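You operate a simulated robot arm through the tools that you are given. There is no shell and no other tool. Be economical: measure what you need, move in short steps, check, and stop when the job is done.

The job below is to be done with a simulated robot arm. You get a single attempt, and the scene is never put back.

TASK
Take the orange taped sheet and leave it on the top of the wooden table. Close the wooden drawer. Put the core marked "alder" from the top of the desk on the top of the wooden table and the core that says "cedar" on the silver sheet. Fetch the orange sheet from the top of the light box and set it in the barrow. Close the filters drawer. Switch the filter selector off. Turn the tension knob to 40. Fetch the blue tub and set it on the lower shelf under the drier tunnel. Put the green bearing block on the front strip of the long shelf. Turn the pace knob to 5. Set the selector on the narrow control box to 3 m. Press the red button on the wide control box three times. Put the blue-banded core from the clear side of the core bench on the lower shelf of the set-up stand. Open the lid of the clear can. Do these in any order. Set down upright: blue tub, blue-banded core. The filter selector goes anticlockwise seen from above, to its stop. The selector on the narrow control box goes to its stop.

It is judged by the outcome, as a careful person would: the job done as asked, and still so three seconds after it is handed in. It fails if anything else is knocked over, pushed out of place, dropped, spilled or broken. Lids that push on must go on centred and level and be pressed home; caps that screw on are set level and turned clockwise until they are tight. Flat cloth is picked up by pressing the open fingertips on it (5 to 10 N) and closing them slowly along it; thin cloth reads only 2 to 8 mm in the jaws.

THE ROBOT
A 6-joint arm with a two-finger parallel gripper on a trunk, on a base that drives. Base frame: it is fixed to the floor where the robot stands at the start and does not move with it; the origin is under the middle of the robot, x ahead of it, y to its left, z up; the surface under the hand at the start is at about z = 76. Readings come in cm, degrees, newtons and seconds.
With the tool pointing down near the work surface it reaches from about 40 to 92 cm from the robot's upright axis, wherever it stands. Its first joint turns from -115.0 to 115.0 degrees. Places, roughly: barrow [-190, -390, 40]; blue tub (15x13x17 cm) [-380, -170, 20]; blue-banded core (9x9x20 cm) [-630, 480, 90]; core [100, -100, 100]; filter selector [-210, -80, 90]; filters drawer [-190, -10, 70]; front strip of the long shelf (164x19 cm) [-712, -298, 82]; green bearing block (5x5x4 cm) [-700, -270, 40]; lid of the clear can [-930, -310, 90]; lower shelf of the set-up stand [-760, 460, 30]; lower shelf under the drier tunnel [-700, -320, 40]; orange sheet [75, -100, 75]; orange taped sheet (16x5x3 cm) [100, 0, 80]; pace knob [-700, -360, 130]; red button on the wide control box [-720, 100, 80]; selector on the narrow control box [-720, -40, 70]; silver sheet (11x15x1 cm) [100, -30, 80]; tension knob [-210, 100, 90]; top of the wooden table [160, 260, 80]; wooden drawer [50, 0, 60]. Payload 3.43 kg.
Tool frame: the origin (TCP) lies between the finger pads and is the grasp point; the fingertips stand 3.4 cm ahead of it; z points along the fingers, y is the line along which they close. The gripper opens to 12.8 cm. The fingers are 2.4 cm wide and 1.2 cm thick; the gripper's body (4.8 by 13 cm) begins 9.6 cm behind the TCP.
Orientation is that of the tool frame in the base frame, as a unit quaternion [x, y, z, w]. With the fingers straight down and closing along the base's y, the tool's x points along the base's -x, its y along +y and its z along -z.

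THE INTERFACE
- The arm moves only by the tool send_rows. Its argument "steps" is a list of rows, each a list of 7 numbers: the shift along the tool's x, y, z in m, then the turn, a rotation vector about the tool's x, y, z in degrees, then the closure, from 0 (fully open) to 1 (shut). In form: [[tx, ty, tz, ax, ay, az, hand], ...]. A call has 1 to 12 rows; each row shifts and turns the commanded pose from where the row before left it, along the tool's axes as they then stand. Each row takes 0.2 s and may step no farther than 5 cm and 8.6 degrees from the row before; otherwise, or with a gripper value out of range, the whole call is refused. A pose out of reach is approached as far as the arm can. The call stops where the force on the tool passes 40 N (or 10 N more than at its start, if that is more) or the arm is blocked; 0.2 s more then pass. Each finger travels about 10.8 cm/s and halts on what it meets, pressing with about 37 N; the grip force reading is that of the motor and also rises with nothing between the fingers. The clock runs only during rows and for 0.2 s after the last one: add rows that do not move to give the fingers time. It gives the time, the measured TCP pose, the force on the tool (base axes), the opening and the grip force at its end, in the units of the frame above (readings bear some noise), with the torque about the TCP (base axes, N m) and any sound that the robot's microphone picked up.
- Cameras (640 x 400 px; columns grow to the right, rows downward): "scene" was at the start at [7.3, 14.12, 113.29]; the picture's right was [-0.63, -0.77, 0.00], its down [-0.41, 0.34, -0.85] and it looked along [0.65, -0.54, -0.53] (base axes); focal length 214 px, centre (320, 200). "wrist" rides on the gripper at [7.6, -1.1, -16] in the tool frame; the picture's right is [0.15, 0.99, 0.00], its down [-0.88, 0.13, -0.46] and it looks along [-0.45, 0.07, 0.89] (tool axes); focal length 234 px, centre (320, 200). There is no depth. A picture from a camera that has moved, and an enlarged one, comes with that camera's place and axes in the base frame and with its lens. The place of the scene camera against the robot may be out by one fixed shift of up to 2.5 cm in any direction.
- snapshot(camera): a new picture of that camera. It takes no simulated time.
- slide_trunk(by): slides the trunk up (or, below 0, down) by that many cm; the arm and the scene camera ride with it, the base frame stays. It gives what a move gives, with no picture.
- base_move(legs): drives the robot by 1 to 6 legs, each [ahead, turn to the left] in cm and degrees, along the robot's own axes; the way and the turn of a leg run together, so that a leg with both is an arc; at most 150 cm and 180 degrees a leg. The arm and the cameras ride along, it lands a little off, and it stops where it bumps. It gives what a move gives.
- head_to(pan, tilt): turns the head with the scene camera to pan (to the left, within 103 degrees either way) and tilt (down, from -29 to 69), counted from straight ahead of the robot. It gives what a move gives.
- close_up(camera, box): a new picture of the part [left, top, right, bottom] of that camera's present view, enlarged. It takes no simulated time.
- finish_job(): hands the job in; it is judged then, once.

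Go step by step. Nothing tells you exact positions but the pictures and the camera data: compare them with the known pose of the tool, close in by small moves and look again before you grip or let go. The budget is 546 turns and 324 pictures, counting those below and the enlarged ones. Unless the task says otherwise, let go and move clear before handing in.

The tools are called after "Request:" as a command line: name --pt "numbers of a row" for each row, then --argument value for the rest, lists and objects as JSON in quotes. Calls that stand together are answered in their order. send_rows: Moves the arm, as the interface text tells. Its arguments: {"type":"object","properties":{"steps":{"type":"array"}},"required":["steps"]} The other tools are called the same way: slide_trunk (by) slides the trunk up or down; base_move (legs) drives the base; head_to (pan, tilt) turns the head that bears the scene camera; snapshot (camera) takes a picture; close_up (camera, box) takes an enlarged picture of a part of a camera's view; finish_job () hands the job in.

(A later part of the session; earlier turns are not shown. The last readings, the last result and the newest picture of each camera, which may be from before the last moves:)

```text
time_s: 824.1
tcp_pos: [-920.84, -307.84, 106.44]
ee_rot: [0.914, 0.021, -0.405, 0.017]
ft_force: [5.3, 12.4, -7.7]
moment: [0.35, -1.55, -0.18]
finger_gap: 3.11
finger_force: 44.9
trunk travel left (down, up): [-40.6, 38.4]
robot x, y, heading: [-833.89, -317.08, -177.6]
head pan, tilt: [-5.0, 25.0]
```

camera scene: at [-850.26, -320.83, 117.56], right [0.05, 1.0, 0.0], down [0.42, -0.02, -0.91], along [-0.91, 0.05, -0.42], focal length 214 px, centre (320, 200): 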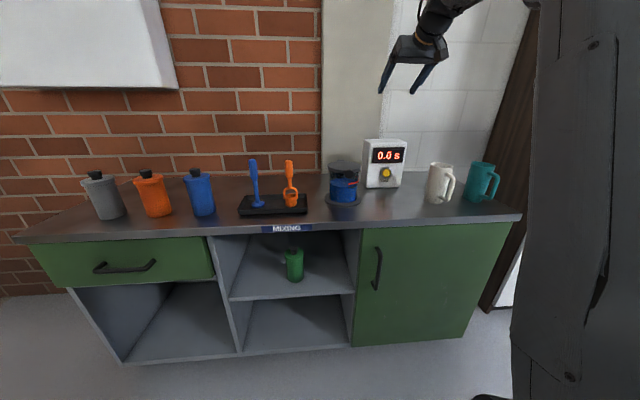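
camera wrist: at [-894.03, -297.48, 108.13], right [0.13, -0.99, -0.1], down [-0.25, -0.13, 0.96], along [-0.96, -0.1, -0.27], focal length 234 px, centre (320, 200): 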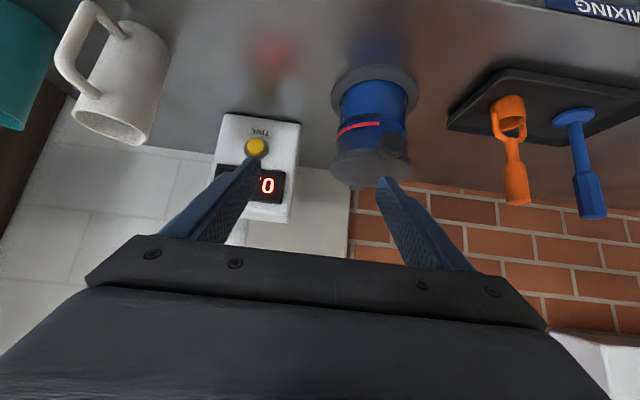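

Request:
send_rows --pt "-0.0206 0 0.0036 0 0 0 0.85" --pt "-0.0199 0 0.0064 0 0 0 0.85" --pt "-0.0188 0 0.0091 0 0 0 0.85"

Request:
close_up --camera "scene" --box '[280, 90, 420, 210]'

```text
time_s: 824.9
tcp_pos: [-926.0, -308.03, 110.03]
ee_rot: [0.912, 0.023, -0.409, 0.02]
ft_force: [8.2, 21.1, 8.6]
moment: [0.7, -0.63, -0.32]
finger_gap: 3.12
finger_force: 45.0
trunk travel left (down, up): [-40.6, 38.4]
robot x, y, heading: [-833.63, -317.43, -177.4]
head pan, tilt: [-5.0, 25.0]
```

```text
3.33 times, centred on (350, 150) of scene
camera zoom: at [-841.03, -335.66, 117.59], right [0.04, 1.0, 0.0], down [0.42, -0.02, -0.91], along [-0.91, 0.04, -0.42], focal length 715 px, centre (220, 367)
```

zoom: 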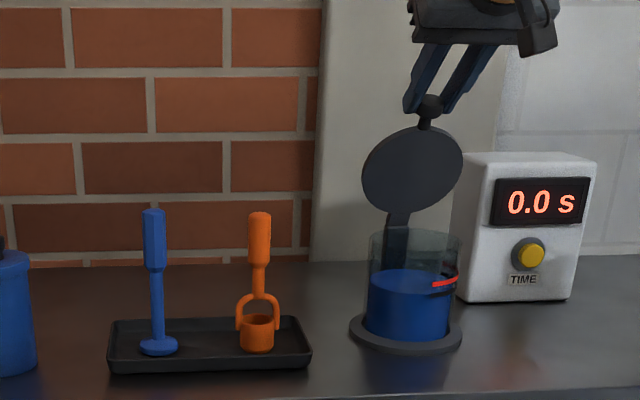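

Request:
send_rows --pt "-0.0174 -0.0015 0.0116 0 0 0 0.85" --pt "-0.0156 -0.0015 0.0139 0 0 0 0.85" --pt "-0.0136 -0.001 0.016 0 0 0 0.85"

Request:
close_up --camera "scene" --box '[280, 90, 420, 210]'

```text
time_s: 825.6
tcp_pos: [-929.82, -308.15, 110.37]
ee_rot: [0.91, 0.028, -0.412, 0.028]
ft_force: [4.6, -10.4, 8.2]
moment: [-0.39, -0.27, 0.18]
finger_gap: 3.09
finger_force: 44.9
out of reach, approached as far as the arm can: row 1, 2, 3
trunk travel left (down, up): [-40.6, 38.4]
robot x, y, heading: [-833.39, -317.06, -176.7]
head pan, tilt: [-5.0, 25.0]
stopped in row 3: the force on the tool passed its limit at 52 N (the readings are from after the stop); the commanded pose is now the measured one
```

```text
3.33 times, centred on (350, 150) of scene
camera zoom: at [-840.82, -335.91, 117.54], right [0.03, 1.0, 0.0], down [0.42, -0.01, -0.91], along [-0.91, 0.03, -0.42], focal length 715 px, centre (220, 367)
```

zoom: 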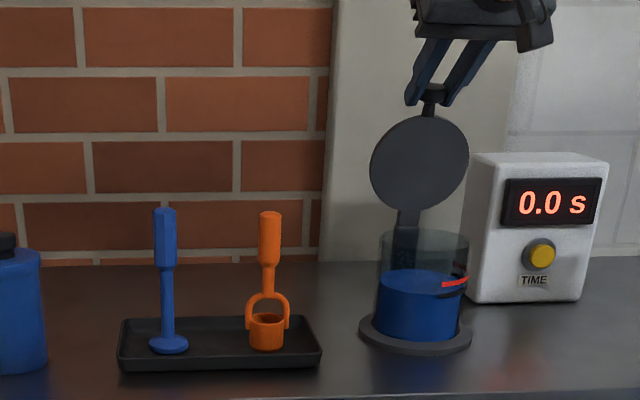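

Nearly upright but at the arm's reach. Drive the base 4 cm forward to carry it past vertical.

Request:
base_move --legs '[[4, 0]]'

Request:
close_up --camera "scene" --box '[280, 90, 420, 210]'

```text
time_s: 826.5
tcp_pos: [-934.01, -308.27, 110.42]
ee_rot: [0.91, 0.027, -0.412, 0.027]
ft_force: [-8.9, -12.4, 13.6]
moment: [-0.33, 1.45, 0.1]
finger_gap: 3.09
finger_force: 45.3
trunk travel left (down, up): [-40.6, 38.4]
robot x, y, heading: [-837.8, -317.29, -177.1]
head pan, tilt: [-5.0, 25.0]
```

```text
3.33 times, centred on (350, 150) of scene
camera zoom: at [-844.98, -336.13, 117.55], right [0.03, 1.0, 0.0], down [0.42, -0.01, -0.91], along [-0.91, 0.03, -0.42], focal length 715 px, centre (220, 367)
```

zoom: 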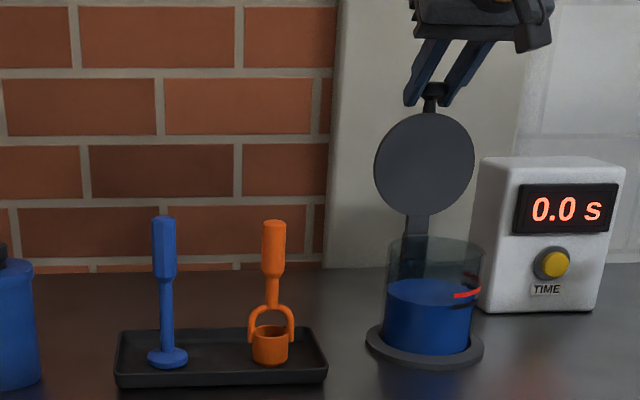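

Request:
send_rows --pt "0 0 0 0 0 0 0.7" --pt "0 0 0 0 0 0 0.55" --pt "0 0 0 0 0 0 0.5" --pt "0 0 0 0 0 0 0.5"

Request:
close_up --camera "scene" --box '[280, 90, 420, 210]'

```text
time_s: 827.5
tcp_pos: [-934.08, -308.13, 110.3]
ee_rot: [0.91, 0.028, -0.413, 0.028]
ft_force: [-0.5, -0.8, -0.4]
moment: [0.01, 0.0, 0.05]
finger_gap: 6.39
finger_force: 0.1
trunk travel left (down, up): [-40.6, 38.4]
robot x, y, heading: [-838.01, -317.18, -177.2]
head pan, tilt: [-5.0, 25.0]
```

```text
3.33 times, centred on (350, 150) of scene
camera zoom: at [-845.01, -336.06, 117.56], right [0.03, 1.0, 0.0], down [0.42, -0.01, -0.91], along [-0.91, 0.03, -0.42], focal length 715 px, centre (220, 367)
```

zoom: 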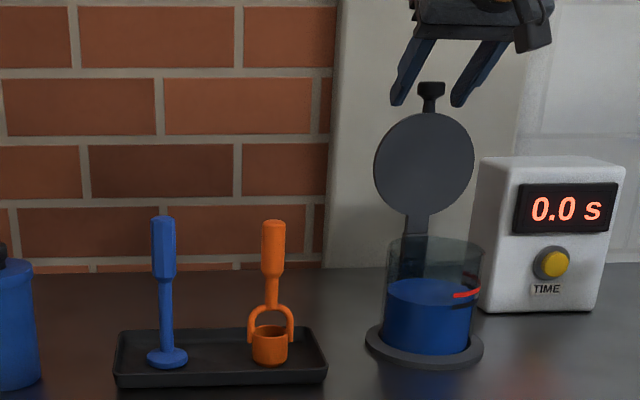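

The lid stays open when released. Retreat upward and back.

Request:
send_rows --pt "-0.0074 0 -0.0067 0 0 0 0.4" --pt "-0.022 0 -0.02 0 0 0 0.4" --pt "-0.022 0 -0.02 0 0 0 0.5" --pt "0.02 0 -0.03 0 0 0 0.8" --pt "0.02 0 -0.03 0 0 0 1" --pt "0.02 0 -0.03 0 0 0 1" --pt "0.02 0 -0.03 0 0 0 1"

Request:
close_up --camera "scene" --box '[280, 90, 420, 210]'

```text
time_s: 829.1
tcp_pos: [-919.29, -306.34, 118.68]
ee_rot: [0.91, 0.029, -0.412, 0.029]
ft_force: [-0.8, 0.3, -0.1]
moment: [0.0, -0.03, -0.04]
finger_gap: 0.0
finger_force: 33.2
out of reach, approached as far as the arm can: row 3
trunk travel left (down, up): [-40.6, 38.4]
robot x, y, heading: [-837.8, -317.22, -177.0]
head pan, tilt: [-5.0, 25.0]
```

```text
3.33 times, centred on (350, 150) of scene
camera zoom: at [-845.05, -336.06, 117.56], right [0.03, 1.0, 0.0], down [0.42, -0.01, -0.91], along [-0.91, 0.03, -0.42], focal length 715 px, centre (220, 367)
```

zoom: 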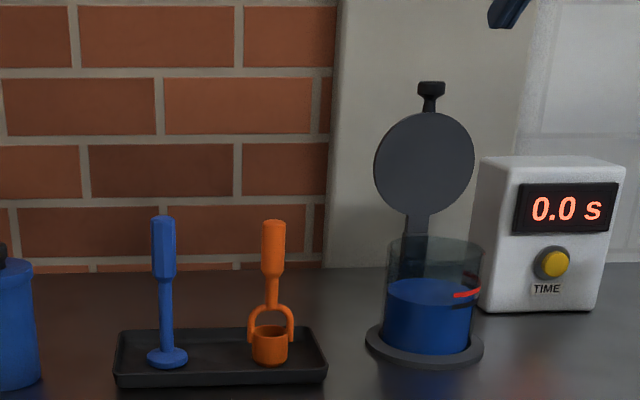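

The lid is open and stable. Last task: the blue tub. I try the southern way around the machine: back off, go south, and look east along the corridor.

Request:
send_rows --pt "0.02 0 -0.03 0 5 0 1" --pt "0.02 0 -0.03 0 5 0 1" --pt "0.02 0 -0.03 0 5 0 1" --pt "0.02 0 -0.03 0 5 0 1" --pt "0 0 0 0 7 0 1" --pt "0 0 0 0 7 0 1" --pt "0 0 0 0 7 0 1" --pt "0 0 0 0 7 0 1"

Request:
base_move --legs '[[-30, 0], [0, 87], [135, 0], [0, 60]]'

Request:
head_to --pan 30 --tilt 15

Request:
snapshot --camera "scene"

```text
time_s: 830.9
tcp_pos: [-903.61, -299.28, 122.53]
ee_rot: [0.99, 0.058, -0.056, 0.114]
ft_force: [0.5, -0.4, 0.9]
moment: [0.07, 0.08, -0.02]
finger_gap: 0.0
finger_force: 33.0
out of reach, approached as far as the arm can: row 3, 4, 5, 6, 7, 8
trunk travel left (down, up): [-40.6, 38.4]
robot x, y, heading: [-837.85, -317.53, -176.8]
head pan, tilt: [-5.0, 25.0]
```

```text
time_s: 842.4
tcp_pos: [-828.74, -510.82, 122.51]
ee_rot: [0.68, 0.723, 0.046, 0.116]
ft_force: [1.3, 7.8, 0.1]
moment: [-0.09, 0.02, -0.12]
finger_gap: 0.0
finger_force: 32.7
trunk travel left (down, up): [-40.6, 38.4]
robot x, y, heading: [-807.27, -446.39, -90.0]
head pan, tilt: [-5.0, 25.0]
stopped in leg 3: the force on the tool passed its limit at 74 N (the readings are from after the stop); the commanded pose is now the measured one
```

```text
time_s: 843.5
tcp_pos: [-828.78, -510.94, 122.46]
ee_rot: [0.679, 0.723, 0.046, 0.116]
ft_force: [2.4, 13.1, 1.1]
moment: [-0.15, 0.07, -0.16]
finger_gap: 0.02
finger_force: 32.9
trunk travel left (down, up): [-40.6, 38.4]
robot x, y, heading: [-807.4, -446.31, -89.9]
head pan, tilt: [30.0, 15.0]
```

```text
35 pictures are left
camera scene: at [-783.05, -453.46, 119.18], right [-0.87, -0.5, 0.0], down [-0.13, 0.22, -0.97], along [0.48, -0.84, -0.26], focal length 214 px, centre (320, 200)
```

scene: 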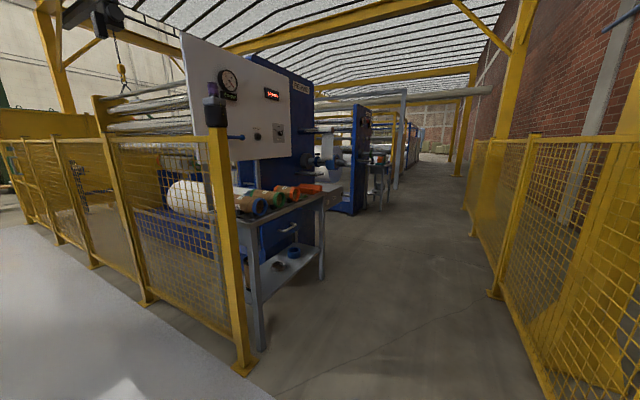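

The hand touched the fence side; back off slightly, bring the hand inward, and go east along the corridor between machine and fence (y≈-458).

Request:
base_move --legs '[[-8, 0]]'

Request:
send_rows --pt "0 0.045 0 0 0 0 1" --pt "0 0.045 0 0 0 0 1" --pt "0 0.045 0 0 0 0 1" --pt "0 0.045 0 0 0 0 1"

Request:
base_move --legs '[[0, 72], [62, 0], [0, 18]]'

Request:
head_to --pan 0 --tilt 20

Request:
snapshot --camera "scene"

```text
time_s: 844.5
tcp_pos: [-828.91, -502.75, 122.27]
ee_rot: [0.68, 0.722, 0.045, 0.117]
ft_force: [-0.9, -0.2, -0.2]
moment: [-0.02, 0.06, 0.0]
finger_gap: 0.0
finger_force: 32.9
trunk travel left (down, up): [-40.6, 38.4]
robot x, y, heading: [-807.39, -437.96, -89.8]
head pan, tilt: [30.0, 15.0]
```

```text
time_s: 845.5
tcp_pos: [-811.42, -501.55, 126.65]
ee_rot: [0.68, 0.722, 0.05, 0.12]
ft_force: [-0.5, 1.0, -0.5]
moment: [0.0, -0.02, -0.02]
finger_gap: 0.0
finger_force: 32.8
trunk travel left (down, up): [-40.6, 38.4]
robot x, y, heading: [-807.51, -438.39, -90.1]
head pan, tilt: [30.0, 15.0]
```

```text
time_s: 853.1
tcp_pos: [-685.56, -461.89, 126.77]
ee_rot: [-0.027, 0.991, 0.121, 0.051]
ft_force: [0.3, 0.3, 0.3]
moment: [-0.01, -0.01, -0.01]
finger_gap: 0.01
finger_force: 32.9
trunk travel left (down, up): [-40.6, 38.4]
robot x, y, heading: [-749.03, -457.48, -0.4]
head pan, tilt: [30.0, 15.0]
```

```text
time_s: 854.0
tcp_pos: [-685.78, -461.96, 126.7]
ee_rot: [-0.027, 0.991, 0.121, 0.05]
ft_force: [-0.1, 0.2, 0.0]
moment: [0.02, 0.0, 0.03]
finger_gap: 0.01
finger_force: 33.1
trunk travel left (down, up): [-40.6, 38.4]
robot x, y, heading: [-749.06, -457.65, -0.3]
head pan, tilt: [0.0, 20.0]
```

```text
34 pictures are left
camera scene: at [-739.94, -437.71, 118.37], right [-0.01, -1.0, 0.0], down [-0.34, 0.0, -0.94], along [0.94, -0.01, -0.34], focal length 214 px, centre (320, 200)
```

scene: 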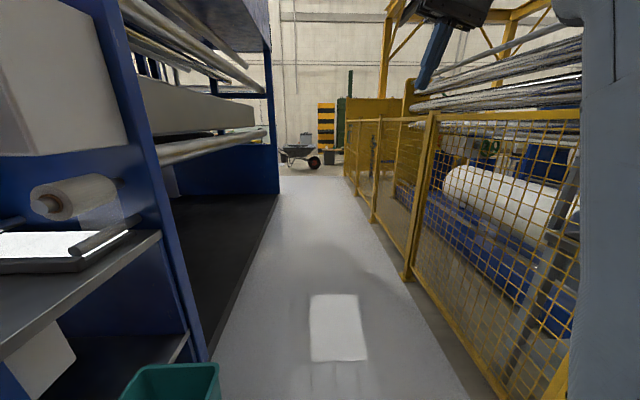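

The corridor leads straight east to the barrow area. Driving on.

Request:
base_move --legs '[[0, 1.5], [150, 0], [150, 0], [90, 0], [0, 60]]'

Request:
head_to --pan 25 --tilt 20

Request:
snapshot --camera "scene"

```text
time_s: 875.9
tcp_pos: [-323.93, -403.04, 126.63]
ee_rot: [-0.528, 0.839, 0.129, -0.018]
ft_force: [0.2, -0.4, 0.9]
moment: [-0.01, -0.01, 0.02]
finger_gap: 0.0
finger_force: 32.5
trunk travel left (down, up): [-40.6, 38.4]
robot x, y, heading: [-358.61, -456.33, 60.6]
head pan, tilt: [0.0, 20.0]
```

```text
time_s: 876.8
tcp_pos: [-323.9, -403.0, 126.68]
ee_rot: [-0.528, 0.839, 0.129, -0.018]
ft_force: [0.0, -0.2, -0.8]
moment: [0.02, 0.0, 0.0]
finger_gap: 0.0
finger_force: 32.8
trunk travel left (down, up): [-40.6, 38.4]
robot x, y, heading: [-357.93, -456.29, 61.0]
head pan, tilt: [25.0, 20.0]
```

```text
33 pictures are left
camera scene: at [-374.74, -437.86, 118.37], right [1.0, -0.07, 0.0], down [-0.02, -0.34, -0.94], along [0.07, 0.94, -0.34], focal length 214 px, centre (320, 200)
```

scene: 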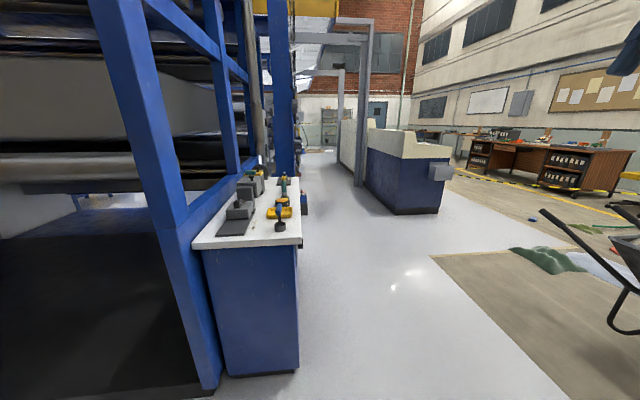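

Request:
base_move --legs '[[0, 4], [100, 0], [0, 25], [110, 0]]'

Request:
head_to --pan 35 --tilt 30

Request:
snapshot --camera "scene"

```text
time_s: 889.0
tcp_pos: [-315.9, -192.07, 126.65]
ee_rot: [0.726, -0.675, -0.12, 0.051]
ft_force: [0.6, 0.0, -0.1]
moment: [0.0, 0.0, 0.02]
finger_gap: 0.03
finger_force: 32.5
trunk travel left (down, up): [-40.6, 38.4]
robot x, y, heading: [-319.02, -255.42, 90.8]
head pan, tilt: [25.0, 20.0]
```

```text
time_s: 889.7
tcp_pos: [-316.03, -191.92, 126.65]
ee_rot: [0.727, -0.675, -0.12, 0.05]
ft_force: [0.0, 0.1, -0.1]
moment: [-0.01, -0.03, -0.01]
finger_gap: 0.0
finger_force: 33.3
trunk travel left (down, up): [-40.6, 38.4]
robot x, y, heading: [-319.23, -254.92, 90.8]
head pan, tilt: [35.0, 30.0]
```

```text
32 pictures are left
camera scene: at [-343.69, -248.6, 116.77], right [0.81, 0.58, 0.0], down [0.29, -0.41, -0.87], along [-0.51, 0.7, -0.5], focal length 214 px, centre (320, 200)
```

scene: 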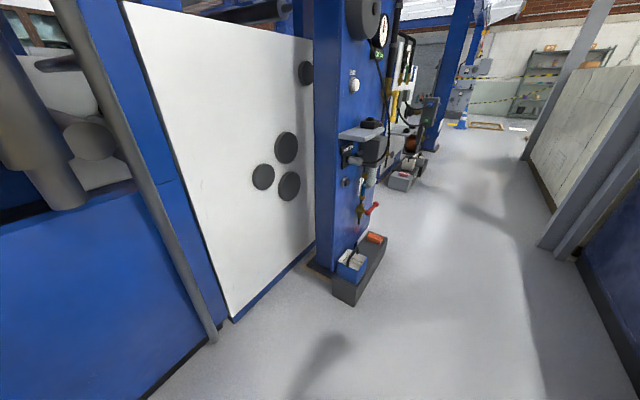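

Request:
close_up --camera "scene" --box '[300, 170, 420, 310]'

```text
2.86 times, centred on (360, 240) of scene
camera zoom: at [-343.69, -248.6, 116.77], right [0.81, 0.58, 0.0], down [0.29, -0.41, -0.87], along [-0.51, 0.7, -0.5], focal length 613 px, centre (206, 86)
```

zoom: 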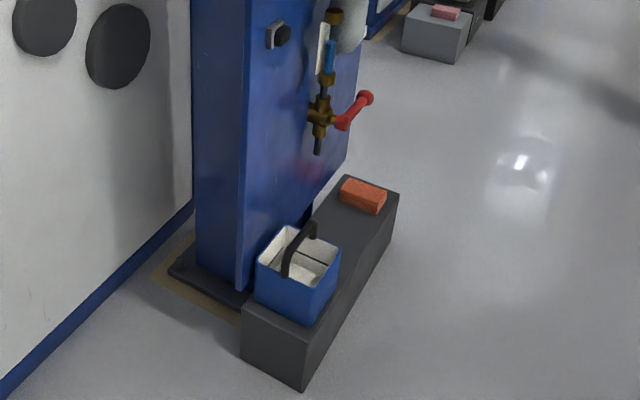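

The tub stands on a low grey bench near [-381, -166], with an arched handle running north–south. I'll grip the handle with the hand pitched 45° pointing north. Position base and hand first.

Request:
base_move --legs '[[0, 29], [38, 0], [0, -29]]'

Request:
send_rows --pt "0 0 0 6.8 0 0 0.3" --pt "0 0 0 6.8 0 0 0.3" --pt "0 0 0 0 -7.8 0 0.3" --pt "0 0 0 0 -7.8 0 0.3" --pt "0 0 0 0 -7.8 0 0.3" --pt "0 0 0 0 -7.8 0 0.3" --pt "0 0 0 0 -7.8 0 0.3"

Request:
slide_trunk --by -36

Request:
snapshot --camera "wrist"

```text
time_s: 894.9
tcp_pos: [-334.55, -159.85, 126.61]
ee_rot: [0.727, -0.674, -0.119, 0.051]
ft_force: [0.2, -0.2, 0.2]
moment: [-0.01, 0.04, -0.03]
finger_gap: 0.03
finger_force: 32.9
trunk travel left (down, up): [-40.6, 38.4]
robot x, y, heading: [-337.67, -223.21, 91.2]
head pan, tilt: [35.0, 30.0]
```

```text
time_s: 896.5
tcp_pos: [-334.52, -159.74, 126.63]
ee_rot: [-0.645, 0.652, 0.357, 0.178]
ft_force: [-1.0, 0.0, -0.2]
moment: [-0.05, 0.01, 0.02]
finger_gap: 8.97
finger_force: 0.0
out of reach, approached as far as the arm can: row 1, 2
trunk travel left (down, up): [-40.6, 38.4]
robot x, y, heading: [-337.52, -223.18, 91.0]
head pan, tilt: [35.0, 30.0]
```

```text
time_s: 900.0
tcp_pos: [-334.53, -155.33, 90.71]
ee_rot: [-0.645, 0.652, 0.355, 0.177]
ft_force: [-0.4, 0.7, 1.3]
moment: [0.0, 0.0, 0.03]
finger_gap: 8.95
finger_force: 0.2
trunk travel left (down, up): [-4.6, 74.4]
robot x, y, heading: [-337.61, -222.74, 90.8]
head pan, tilt: [35.0, 30.0]
```

```text
30 pictures are left
camera wrist: at [-330.7, -171.89, 96.18], right [-0.97, -0.19, 0.13], down [0.07, 0.3, 0.95], along [-0.22, 0.93, -0.28], focal length 234 px, centre (320, 200)
```

wrist: 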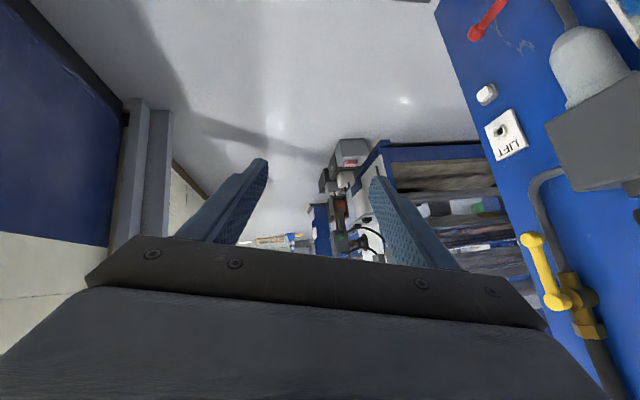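

Request:
send_rows --pt "0 0 0 4.78 0 -4.8 0.3" --pt "0 0 0 4.78 0 -4.8 0.3"

Request:
send_rows --pt "0.0232 0.0345 0.013 0 0 0 0.3" --pt "0.0232 0.0345 0.013 0 0 0 0.3" --pt "0.0232 0.0345 0.013 0 0 0 0.3" --pt "0.0232 0.0345 0.013 0 0 0 0.3" --pt "0.0232 0.0345 0.013 0 0 0 0.3" --pt "0.0232 0.0345 0.013 0 0 0 0.3" --pt "0.0232 0.0345 0.013 0 0 0 0.3" --pt "0.0232 0.0345 0.013 0 0 0 0.3" --pt "0.0232 0.0345 0.013 0 0 0 0.3" --pt "0.0232 0.0345 0.013 0 0 0 0.3" --pt "0.0232 0.0345 0.013 0 0 0 0.3"

Request:
snapshot --camera "wrist"

Request:
snapshot --camera "scene"

```text
time_s: 900.6
tcp_pos: [-332.83, -154.75, 90.95]
ee_rot: [0.682, -0.62, -0.291, -0.255]
ft_force: [0.3, 0.1, 0.1]
moment: [-0.02, -0.03, 0.0]
finger_gap: 8.96
finger_force: 0.0
out of reach, approached as far as the arm can: row 1, 2
trunk travel left (down, up): [-4.6, 74.4]
robot x, y, heading: [-337.75, -222.8, 91.0]
head pan, tilt: [35.0, 30.0]
```

```text
time_s: 903.0
tcp_pos: [-339.07, -153.56, 62.86]
ee_rot: [0.682, -0.62, -0.291, -0.255]
ft_force: [-0.4, 0.0, -0.9]
moment: [0.0, 0.01, -0.01]
finger_gap: 8.98
finger_force: 0.0
out of reach, approached as far as the arm can: row 1, 2, 3, 4, 5, 6, 7, 8, 9, 10, 11
trunk travel left (down, up): [-4.6, 74.4]
robot x, y, heading: [-337.91, -222.96, 90.8]
head pan, tilt: [35.0, 30.0]
```

```text
29 pictures are left
camera wrist: at [-336.27, -170.12, 68.7], right [-0.98, -0.2, -0.09], down [-0.15, 0.28, 0.95], along [-0.16, 0.94, -0.3], focal length 234 px, centre (320, 200)
```

wrist: 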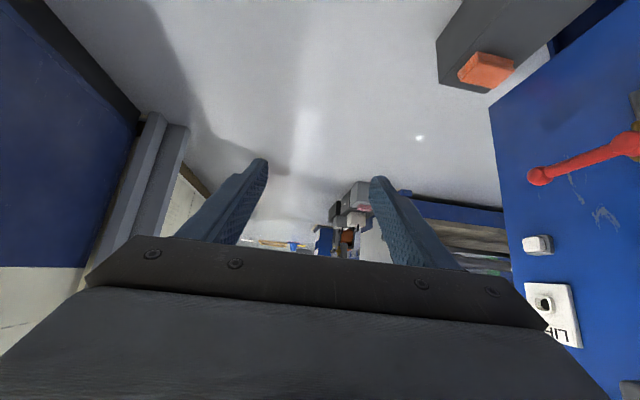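

```text
28 pictures are left
camera scene: at [-362.37, -206.4, 80.76], right [0.81, 0.59, 0.0], down [0.29, -0.41, -0.87], along [-0.51, 0.7, -0.5], focal length 214 px, centre (320, 200)
```

scene: 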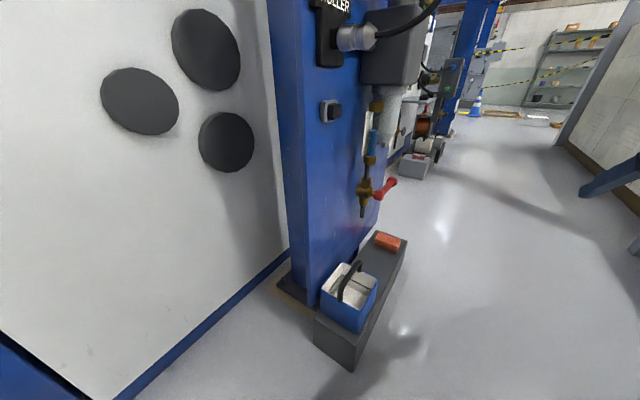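

The arm can't cross straight ahead while pitched. I'll go vertical first, swing left over the tub, then pitch there.

Request:
send_rows --pt "0 0 0 0 7.6 0 0.3" --pt "0 0 0 0 7.6 0 0.3" --pt "0 0 0 0 7.6 0 0.3" --pt "0 0 0 0 7.6 0 0.3" --pt "0 0 0 0 7.6 0 0.3" --pt "0 0 0 0 7.4 0 0.3"

Request:
send_rows --pt "0.02 0.0376 0.0027 0 0 0 0.3" --pt "0.02 0.0376 0.0027 0 0 0 0.3" --pt "0.02 0.0376 0.0027 0 0 0 0.3" --pt "0.02 0.0376 0.0027 0 0 0 0.3" --pt "0.02 0.0376 0.0027 0 0 0 0.3" --pt "0.02 0.0376 0.0027 0 0 0 0.3" --pt "0.02 0.0376 0.0027 0 0 0 0.3" --pt "0.02 0.0376 0.0027 0 0 0 0.3" --pt "0.02 0.0376 0.0027 0 0 0 0.3" --pt "0.02 0.0376 0.0027 0 0 0 0.3"

Request:
snapshot --camera "wrist"

```text
time_s: 904.4
tcp_pos: [-329.98, -155.2, 56.69]
ee_rot: [0.747, -0.653, -0.121, 0.04]
ft_force: [0.3, 0.9, -0.8]
moment: [-0.01, -0.02, 0.01]
finger_gap: 8.98
finger_force: 0.1
out of reach, approached as far as the arm can: row 1, 2, 3, 4, 5, 6
trunk travel left (down, up): [-4.6, 74.4]
robot x, y, heading: [-337.61, -222.89, 90.7]
head pan, tilt: [35.0, 30.0]
```

```text
time_s: 906.6
tcp_pos: [-348.87, -170.56, 53.47]
ee_rot: [0.749, -0.649, -0.125, 0.043]
ft_force: [-0.6, 0.4, -0.6]
moment: [0.0, -0.02, -0.01]
finger_gap: 8.91
finger_force: 0.0
out of reach, approached as far as the arm can: row 5, 6, 7, 8, 9, 10
trunk travel left (down, up): [-4.6, 74.4]
robot x, y, heading: [-337.58, -222.81, 90.7]
head pan, tilt: [35.0, 30.0]
```

```text
27 pictures are left
camera wrist: at [-343.01, -179.48, 67.67], right [-0.93, -0.29, 0.21], down [-0.12, 0.8, 0.59], along [-0.34, 0.52, -0.78], focal length 234 px, centre (320, 200)
```

wrist: 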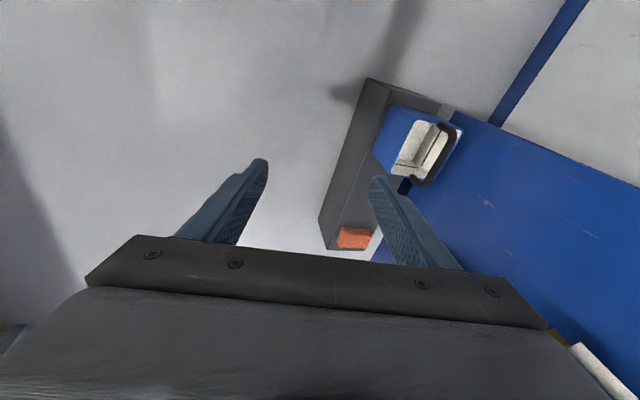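

The arm only works with the target on its right side now, so I'll take the tub from the east: face west with the tub to my right, lift it by the handle with a near-vertical hand, turn it 90°, set it down again and re-grip for the shelf. Reposition.

Request:
base_move --legs '[[0, -35], [46, 0], [0, 124]]'

Request:
send_rows --pt "0 -0.03 -0.02 0 0 0 0.3" --pt "0 -0.03 0 0 0 0 0.3" --pt "0 -0.03 0 0 0 0 0.3"

Request:
snapshot --camera "wrist"

```text
time_s: 916.2
tcp_pos: [-364.54, -195.42, 53.43]
ee_rot: [0.989, 0.062, -0.059, 0.119]
ft_force: [-0.1, 0.1, -0.2]
moment: [-0.04, 0.02, 0.0]
finger_gap: 8.99
finger_force: 0.0
trunk travel left (down, up): [-4.6, 74.4]
robot x, y, heading: [-311.62, -184.66, -180.1]
head pan, tilt: [35.0, 30.0]
```

```text
time_s: 917.0
tcp_pos: [-365.89, -186.06, 53.29]
ee_rot: [0.989, 0.062, -0.059, 0.119]
ft_force: [-0.2, -0.3, 0.6]
moment: [-0.03, 0.0, 0.01]
finger_gap: 8.93
finger_force: 0.1
out of reach, approached as far as the arm can: row 1
trunk travel left (down, up): [-4.6, 74.4]
robot x, y, heading: [-311.95, -184.96, -179.8]
head pan, tilt: [35.0, 30.0]
```

```text
26 pictures are left
camera wrist: at [-357.02, -180.31, 67.38], right [0.28, -0.94, 0.21], down [-0.8, -0.11, 0.59], along [-0.53, -0.33, -0.78], focal length 234 px, centre (320, 200)
```

wrist: 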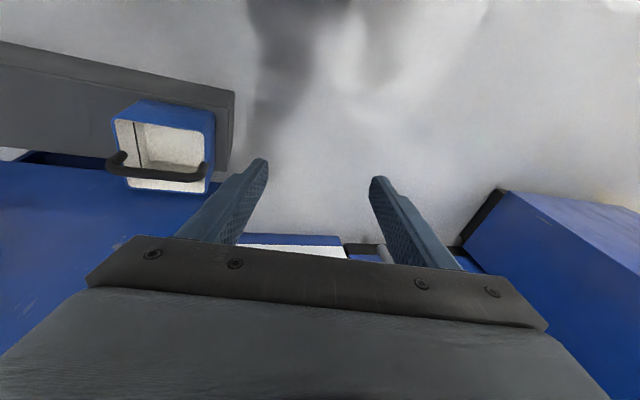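

Request:
send_rows --pt "0 0 0 0 0 8.5 0.3" --pt "0 0 0 0 0 8.5 0.3" --pt "0 0 0 0 0 8.5 0.3" --pt "0 0 0 0 0 8.5 0.3" --pt "0 0 0 0 0 8.5 0.3" --pt "0 0 0 0 0 8.5 0.3" --pt "0 0 0 0 0 8.5 0.3" --pt "0 0 0 0 0 8.5 0.3" --pt "0 0 0 0 0 8.5 0.3" --pt "0 0 0 0 0 8.5 0.3"

```text
time_s: 919.2
tcp_pos: [-348.12, -162.54, 36.09]
ee_rot: [0.776, -0.614, 0.019, 0.145]
ft_force: [-0.1, 0.0, 0.3]
moment: [-0.02, -0.03, 0.03]
finger_gap: 8.96
finger_force: 0.1
out of reach, approached as far as the arm can: row 3, 4, 5, 6, 7, 8, 9, 10
trunk travel left (down, up): [-4.6, 74.4]
robot x, y, heading: [-311.51, -185.03, -180.2]
head pan, tilt: [35.0, 30.0]
```

Request:
send_rows --pt "0 0 -0.03 0 0 -8.5 0.3" --pt "0 0 -0.03 0 0 -8.5 0.3" --pt "0 0 0 0 0 -8.5 0.3" --pt "0 0 0 0 0 -8.5 0.3" --pt "0 0 0 0 0 -8.5 0.3" --pt "0 0 0 0 0 -8.5 0.3" --pt "0 0 0 0 0 -8.5 0.3" --pt "0 0 0 0 0 -8.5 0.3" --pt "0 0 0 0 0 -8.5 0.3" --pt "0 0 0 0 0 -8.5 0.3"

Request:
send_rows --pt "0 0 0 0 0 -8.5 0.3" --pt "0 0 0 0 0 -8.5 0.3" --pt "0 0 0 0 0 -8.5 0.3" --pt "0 0 0 0 0 -8.5 0.3" --pt "0 0 0 0 0 -8.5 0.3" --pt "0 0 0 0 0 -8.5 0.3" --pt "0 0 0 0 0 -8.5 0.3" --pt "0 0 0 0 0 -8.5 0.3" --pt "0 0 0 0 0 -8.5 0.3"

```text
time_s: 921.4
tcp_pos: [-347.29, -161.08, 41.92]
ee_rot: [0.986, 0.074, -0.084, 0.12]
ft_force: [0.0, 0.1, 0.6]
moment: [-0.02, -0.01, -0.01]
finger_gap: 8.95
finger_force: 0.1
trunk travel left (down, up): [-4.6, 74.4]
robot x, y, heading: [-311.72, -184.88, -180.1]
head pan, tilt: [35.0, 30.0]
```

```text
time_s: 923.4
tcp_pos: [-347.25, -160.92, 41.88]
ee_rot: [0.729, 0.669, -0.14, 0.043]
ft_force: [-0.3, -0.1, 0.2]
moment: [-0.02, -0.02, 0.01]
finger_gap: 8.97
finger_force: 0.0
trunk travel left (down, up): [-4.6, 74.4]
robot x, y, heading: [-311.55, -184.77, -179.9]
head pan, tilt: [35.0, 30.0]
```

Request:
send_rows --pt "0 0 0 -3.6 7.6 0 0.3" --pt "0 0 0 -3.6 7.6 0 0.3" --pt "0 0 0 0 0 -6.3 0.3" --pt "0 0 0 0 0 -6.3 0.3" --pt "0 0 0 0 0 -6.3 0.3"

Request:
snapshot --camera "wrist"

```text
time_s: 924.6
tcp_pos: [-348.81, -161.33, 39.63]
ee_rot: [0.615, 0.782, -0.098, -0.012]
ft_force: [0.0, 0.1, -0.3]
moment: [-0.01, -0.03, 0.01]
finger_gap: 8.96
finger_force: 0.1
out of reach, approached as far as the arm can: row 1, 2
trunk travel left (down, up): [-4.6, 74.4]
robot x, y, heading: [-311.69, -184.23, -179.9]
head pan, tilt: [35.0, 30.0]
```

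```text
25 pictures are left
camera wrist: at [-349.5, -152.18, 54.76], right [0.91, 0.36, -0.18], down [0.4, -0.76, 0.51], along [0.05, -0.54, -0.84], focal length 234 px, centre (320, 200)
```

wrist: 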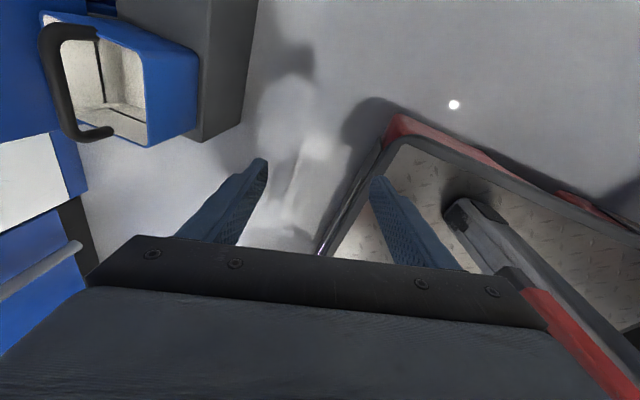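

The handle bar runs along y, centre about [-381, -168, 27.5]. Move above it with fingers closing along x.

Request:
send_rows --pt "0 0 0 0 0 5.5 0.3" --pt "0 0 0 0 0 5.5 0.3" --pt "0.0 -0.0401 0.009 0 0 0 0.45" --pt "0.0 -0.0401 0.009 0 0 0 0.45" --pt "0.0 -0.0401 0.009 0 0 0 0.45" --pt "0.0 -0.0401 0.009 0 0 0 0.45" --pt "0.0 -0.0401 0.009 0 0 0 0.45"

Request:
snapshot --camera "wrist"

```text
time_s: 926.2
tcp_pos: [-369.19, -162.84, 38.14]
ee_rot: [0.687, 0.719, -0.099, -0.002]
ft_force: [0.3, 0.1, -0.4]
moment: [0.02, 0.0, 0.02]
finger_gap: 7.06
finger_force: 0.0
trunk travel left (down, up): [-4.6, 74.4]
robot x, y, heading: [-311.5, -184.68, -179.7]
head pan, tilt: [35.0, 30.0]
```

```text
24 pictures are left
camera wrist: at [-368.52, -153.2, 53.0], right [0.97, 0.18, -0.16], down [0.24, -0.8, 0.54], along [-0.03, -0.57, -0.82], focal length 234 px, centre (320, 200)
```

wrist: 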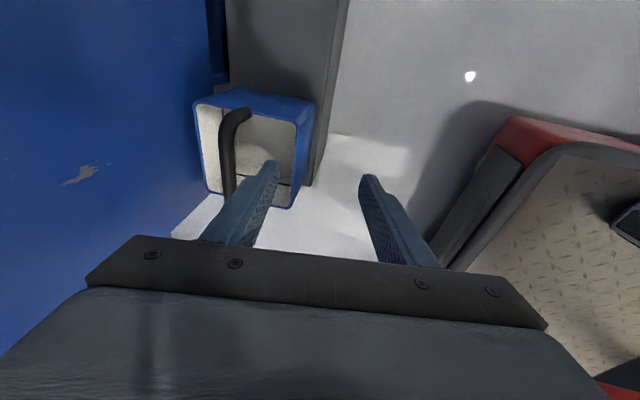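

Request:
send_rows --pt "-0.0116 -0.041 0.0077 0 0 0 0.45" --pt "-0.0116 -0.041 0.0077 0 0 0 0.45" --pt "-0.0116 -0.041 0.0077 0 0 0 0.45" --pt "0.0018 0.002 0.013 0 0 0 0.45"

Request:
close_up --camera "wrist" --box '[220, 60, 440, 240]'

```text
time_s: 927.2
tcp_pos: [-381.41, -166.94, 36.77]
ee_rot: [0.688, 0.718, -0.099, -0.003]
ft_force: [-0.5, 0.1, 0.2]
moment: [0.01, 0.0, 0.0]
finger_gap: 7.04
finger_force: 0.1
trunk travel left (down, up): [-4.6, 74.4]
robot x, y, heading: [-311.78, -184.99, 180.0]
head pan, tilt: [35.0, 30.0]
```

```text
2.22 times, centred on (330, 150) of wrist
camera zoom: at [-380.75, -157.29, 51.78], right [0.97, 0.18, -0.16], down [0.24, -0.8, 0.54], along [-0.04, -0.57, -0.82], focal length 520 px, centre (298, 311)
```

zoom: 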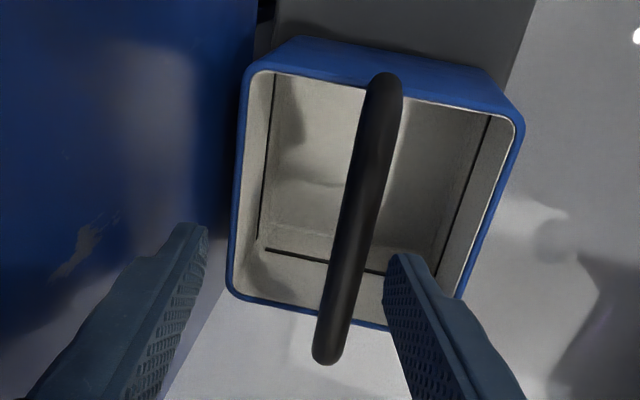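

Request:
send_rows --pt "-0.0167 0.0162 0 0 0 0 0.45" --pt "0.003 0.0033 0.0222 0 0 0 0.45" --pt "0.003 0.0033 0.0222 0 0 0 0.45" --pt "0.002 0.002 0.014 0 0 0 0.45"

Request:
close_up --camera "wrist" --box '[220, 60, 440, 240]'

```text
time_s: 928.2
tcp_pos: [-379.83, -168.33, 30.76]
ee_rot: [0.688, 0.719, -0.1, -0.003]
ft_force: [0.7, 0.9, -0.3]
moment: [0.01, 0.01, 0.03]
finger_gap: 7.04
finger_force: 0.0
trunk travel left (down, up): [-4.6, 74.4]
robot x, y, heading: [-311.97, -184.86, -179.9]
head pan, tilt: [35.0, 30.0]
```

```text
2.22 times, centred on (330, 150) of wrist
camera zoom: at [-379.21, -158.8, 45.65], right [0.97, 0.18, -0.16], down [0.24, -0.8, 0.54], along [-0.03, -0.57, -0.82], focal length 520 px, centre (298, 311)
```

zoom: 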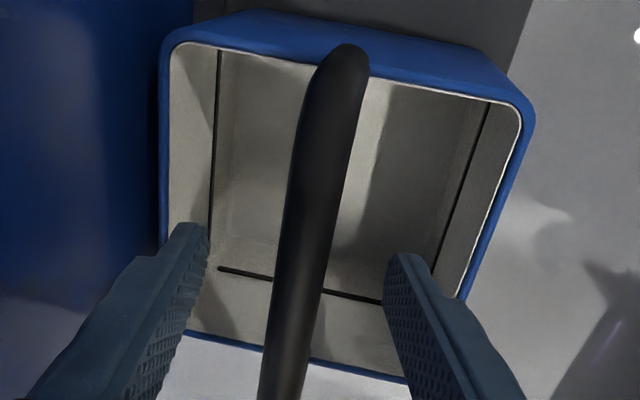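

Request:
send_rows --pt "0.0018 0.002 0.013 0 0 0 0.45" --pt "0 0 0 0 0 0 0.6" --pt "0 0 0 0 0 0 0.75" --pt "0 0 0 0 0 0 0.9" --pt "0 0 0 0 0 0 1" --pt "0 0 0 0 0 0 1" --pt "0 0 0 0 0 0 1"

Request:
send_rows --pt "-0.0007 -0.0007 -0.005 0 0 0 1" --pt "-0.0014 -0.0015 -0.0098 0 0 0 1" --pt "-0.0027 -0.003 -0.0196 0 0 0 1" --pt "-0.004 -0.0044 -0.0294 0 0 0 1"

Request:
snapshot --camera "wrist"

```text
time_s: 929.8
tcp_pos: [-379.71, -168.27, 29.52]
ee_rot: [0.688, 0.719, -0.098, -0.003]
ft_force: [-0.2, 0.8, -0.4]
moment: [-0.06, 0.01, -0.03]
finger_gap: 1.52
finger_force: 37.4
trunk travel left (down, up): [-4.6, 74.4]
robot x, y, heading: [-312.05, -184.61, -180.0]
head pan, tilt: [35.0, 30.0]
```

```text
time_s: 930.8
tcp_pos: [-379.74, -168.3, 35.99]
ee_rot: [0.688, 0.719, -0.098, -0.003]
ft_force: [0.0, -0.2, -3.0]
moment: [-0.02, -0.01, 0.03]
finger_gap: 1.51
finger_force: 37.2
trunk travel left (down, up): [-4.6, 74.4]
robot x, y, heading: [-311.5, -185.06, -180.2]
head pan, tilt: [35.0, 30.0]
```

```text
21 pictures are left
camera wrist: at [-379.14, -158.76, 50.86], right [0.97, 0.18, -0.16], down [0.24, -0.8, 0.54], along [-0.03, -0.57, -0.82], focal length 234 px, centre (320, 200)
```

wrist: 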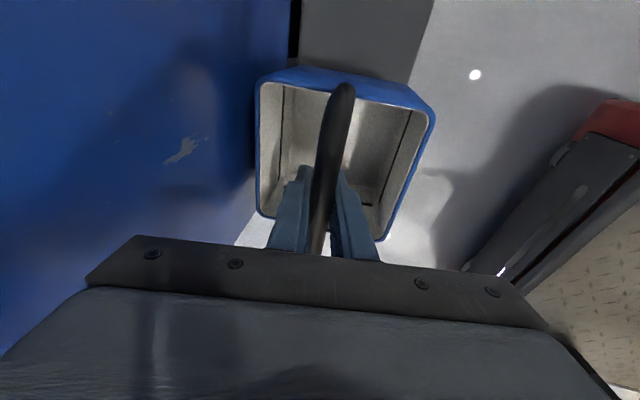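

Tub held by its handle and level. Move it east away from the column, then raise.

Request:
send_rows --pt "-0.0021 0.0395 -0.0056 0 0 0 1" --pt "-0.0021 0.0395 -0.0056 0 0 0 1" --pt "-0.0021 0.0395 -0.0056 0 0 0 1" --pt "-0.0021 0.0395 -0.0056 0 0 0 1"

Request:
slide_trunk --by 38

Request:
head_to --pan 10 --tilt 30

Request:
snapshot --camera "scene"

```text
time_s: 931.8
tcp_pos: [-363.55, -168.31, 36.07]
ee_rot: [0.689, 0.718, -0.099, -0.003]
ft_force: [-0.3, -0.4, -2.2]
moment: [-0.02, 0.04, -0.01]
finger_gap: 1.52
finger_force: 37.1
trunk travel left (down, up): [-4.6, 74.4]
robot x, y, heading: [-311.57, -185.31, -180.2]
head pan, tilt: [35.0, 30.0]
```

```text
time_s: 935.5
tcp_pos: [-363.78, -168.54, 74.19]
ee_rot: [0.688, 0.719, -0.098, -0.003]
ft_force: [-0.4, 0.6, -2.0]
moment: [-0.03, 0.02, 0.0]
finger_gap: 1.5
finger_force: 36.7
trunk travel left (down, up): [-42.6, 36.4]
robot x, y, heading: [-311.98, -185.3, -180.2]
head pan, tilt: [35.0, 30.0]
```

```text
time_s: 936.4
tcp_pos: [-363.9, -168.46, 74.04]
ee_rot: [0.689, 0.718, -0.099, -0.003]
ft_force: [0.8, -0.5, -1.4]
moment: [-0.01, 0.02, -0.02]
finger_gap: 1.53
finger_force: 36.6
trunk travel left (down, up): [-42.6, 36.4]
robot x, y, heading: [-311.77, -184.95, -180.2]
head pan, tilt: [10.0, 30.0]
```

```text
20 pictures are left
camera scene: at [-319.25, -205.76, 118.76], right [-0.17, 0.98, 0.0], down [0.49, 0.09, -0.87], along [-0.85, -0.15, -0.5], focal length 214 px, centre (320, 200)
```

scene: 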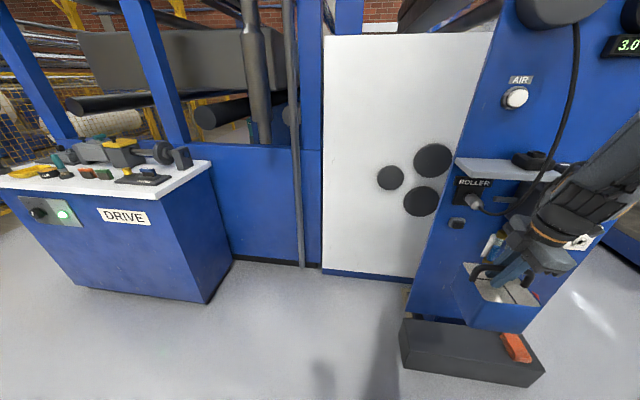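

Now the way back: south, then west along the corridor to the shelf.

Request:
base_move --legs '[[0, 90], [150, 0], [30, 0], [0, -28], [96, 0], [0, -62]]'

Request:
base_move --legs '[[150, 0]]'

```text
time_s: 958.0
tcp_pos: [-418.13, -429.55, 73.97]
ee_rot: [0.7, 0.707, -0.099, -0.005]
ft_force: [0.3, 0.5, -2.3]
moment: [0.03, 0.01, 0.0]
finger_gap: 1.49
finger_force: 37.0
trunk travel left (down, up): [-42.6, 36.4]
robot x, y, heading: [-366.87, -447.33, 178.2]
head pan, tilt: [10.0, 30.0]
```

```text
time_s: 965.5
tcp_pos: [-571.07, -426.5, 74.0]
ee_rot: [0.694, 0.713, -0.099, -0.004]
ft_force: [0.6, -0.6, -2.6]
moment: [-0.02, -0.01, 0.0]
finger_gap: 1.54
finger_force: 37.0
trunk travel left (down, up): [-42.6, 36.4]
robot x, y, heading: [-519.27, -443.94, 179.0]
head pan, tilt: [10.0, 30.0]
```

Request:
base_move --legs '[[0, 5], [150, 0], [0, -4], [98, 0], [0, -90], [55, 0]]'

Request:
head_to --pan -45 --tilt 25

Request:
snapshot --camera "scene"

```text
time_s: 985.4
tcp_pos: [-754.67, -350.53, 74.06]
ee_rot: [0.995, 0.019, -0.068, -0.071]
ft_force: [0.6, 0.7, -2.7]
moment: [0.01, 0.01, -0.02]
finger_gap: 1.51
finger_force: 36.9
trunk travel left (down, up): [-42.6, 36.4]
robot x, y, heading: [-771.51, -402.39, 89.6]
head pan, tilt: [10.0, 30.0]
```

```text
time_s: 986.7
tcp_pos: [-754.65, -350.4, 74.01]
ee_rot: [0.995, 0.018, -0.068, -0.072]
ft_force: [0.0, 0.2, -1.5]
moment: [0.01, -0.01, 0.01]
finger_gap: 1.5
finger_force: 36.4
trunk travel left (down, up): [-42.6, 36.4]
robot x, y, heading: [-771.35, -402.74, 89.4]
head pan, tilt: [-45.0, 25.0]
```

```text
19 pictures are left
camera scene: at [-784.31, -396.78, 119.56], right [0.7, -0.71, 0.0], down [-0.3, -0.3, -0.91], along [0.64, 0.64, -0.42], focal length 214 px, centre (320, 200)
```

scene: 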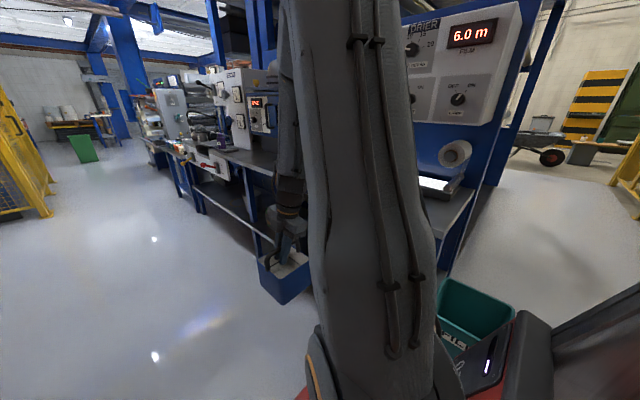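

Tub safely at the shelf. Raise it above the top shelf, move forward a bit, and bring it over a free spot near [-714, -330].

Request:
slide_trunk --by 34

Request:
base_move --legs '[[12, 0]]'

Request:
send_rows --pt "0.0407 -0.0073 -0.0044 0 0 0 1" --pt "0.0407 -0.0073 -0.0044 0 0 0 1" --pt "0.0407 -0.0073 -0.0044 0 0 0 1" --pt "0.0407 -0.0073 -0.0044 0 0 0 1" --pt "0.0407 -0.0073 -0.0044 0 0 0 1" --pt "0.0407 -0.0073 -0.0044 0 0 0 1" --pt "0.0407 -0.0073 -0.0044 0 0 0 1" --pt "0.0407 -0.0073 -0.0044 0 0 0 1" --pt "0.0407 -0.0073 -0.0044 0 0 0 1" --pt "0.0407 -0.0073 -0.0044 0 0 0 1"

Request:
snapshot --camera "wrist"

```text
time_s: 990.0
tcp_pos: [-754.86, -350.5, 108.06]
ee_rot: [0.995, 0.019, -0.068, -0.072]
ft_force: [-0.7, -0.3, -2.9]
moment: [0.02, 0.03, 0.0]
finger_gap: 1.52
finger_force: 36.8
trunk travel left (down, up): [-76.6, 2.4]
robot x, y, heading: [-771.35, -402.34, 89.5]
head pan, tilt: [-45.0, 25.0]
```

```text
time_s: 991.2
tcp_pos: [-754.62, -338.7, 108.07]
ee_rot: [0.995, 0.017, -0.068, -0.073]
ft_force: [1.2, 0.3, -2.2]
moment: [-0.01, 0.0, 0.0]
finger_gap: 1.51
finger_force: 37.0
trunk travel left (down, up): [-76.6, 2.4]
robot x, y, heading: [-771.29, -390.51, 89.7]
head pan, tilt: [-45.0, 25.0]
```

```text
time_s: 993.4
tcp_pos: [-715.95, -332.12, 105.98]
ee_rot: [0.991, 0.017, -0.085, -0.101]
ft_force: [-1.0, -0.8, -2.2]
moment: [0.0, -0.06, -0.04]
finger_gap: 1.49
finger_force: 37.7
out of reach, approached as far as the arm can: row 5, 6, 7, 8, 9
trunk travel left (down, up): [-76.6, 2.4]
robot x, y, heading: [-771.45, -390.38, 89.3]
head pan, tilt: [-45.0, 25.0]
```

```text
18 pictures are left
camera wrist: at [-705.85, -333.91, 120.24], right [0.16, -0.96, -0.22], down [-0.79, -0.26, 0.56], along [-0.6, 0.09, -0.8], focal length 234 px, centre (320, 200)
```

wrist: 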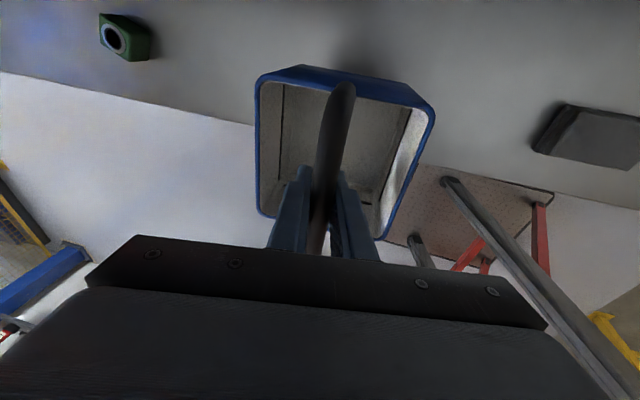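

Request:
base_move --legs '[[0, -4]]'

Request:
send_rows --pt "0.002 0.002 0.015 0 0 0 1" --pt "0.001 0.001 0.01 0 0 0 1"

Request:
snapshot --camera "wrist"

```text
time_s: 994.3
tcp_pos: [-712.04, -336.2, 105.74]
ee_rot: [0.991, -0.017, -0.081, -0.104]
ft_force: [0.6, 0.3, -2.1]
moment: [0.0, 0.02, 0.0]
finger_gap: 1.5
finger_force: 37.5
trunk travel left (down, up): [-76.6, 2.4]
robot x, y, heading: [-772.0, -390.38, 85.6]
head pan, tilt: [-45.0, 25.0]
```

```text
time_s: 994.9
tcp_pos: [-712.13, -336.06, 103.11]
ee_rot: [0.991, -0.017, -0.08, -0.105]
ft_force: [-1.1, -1.0, -1.7]
moment: [0.0, 0.0, 0.01]
finger_gap: 1.52
finger_force: 36.8
trunk travel left (down, up): [-76.6, 2.4]
robot x, y, heading: [-770.91, -390.27, 85.9]
head pan, tilt: [-45.0, 25.0]
```

```text
17 pictures are left
camera wrist: at [-702.22, -338.4, 117.65], right [0.09, -0.97, -0.23], down [-0.8, -0.21, 0.56], along [-0.59, 0.13, -0.8], focal length 234 px, centre (320, 200)
```

wrist: 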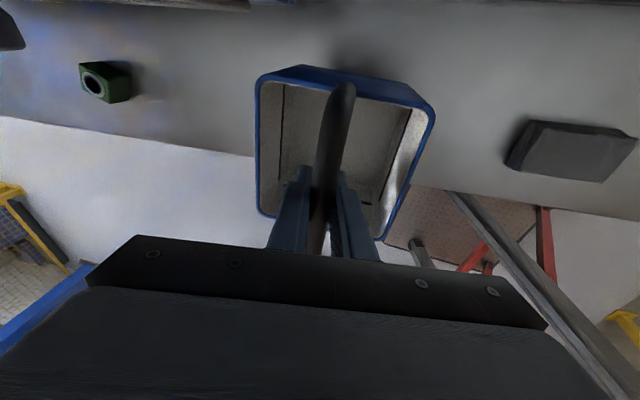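

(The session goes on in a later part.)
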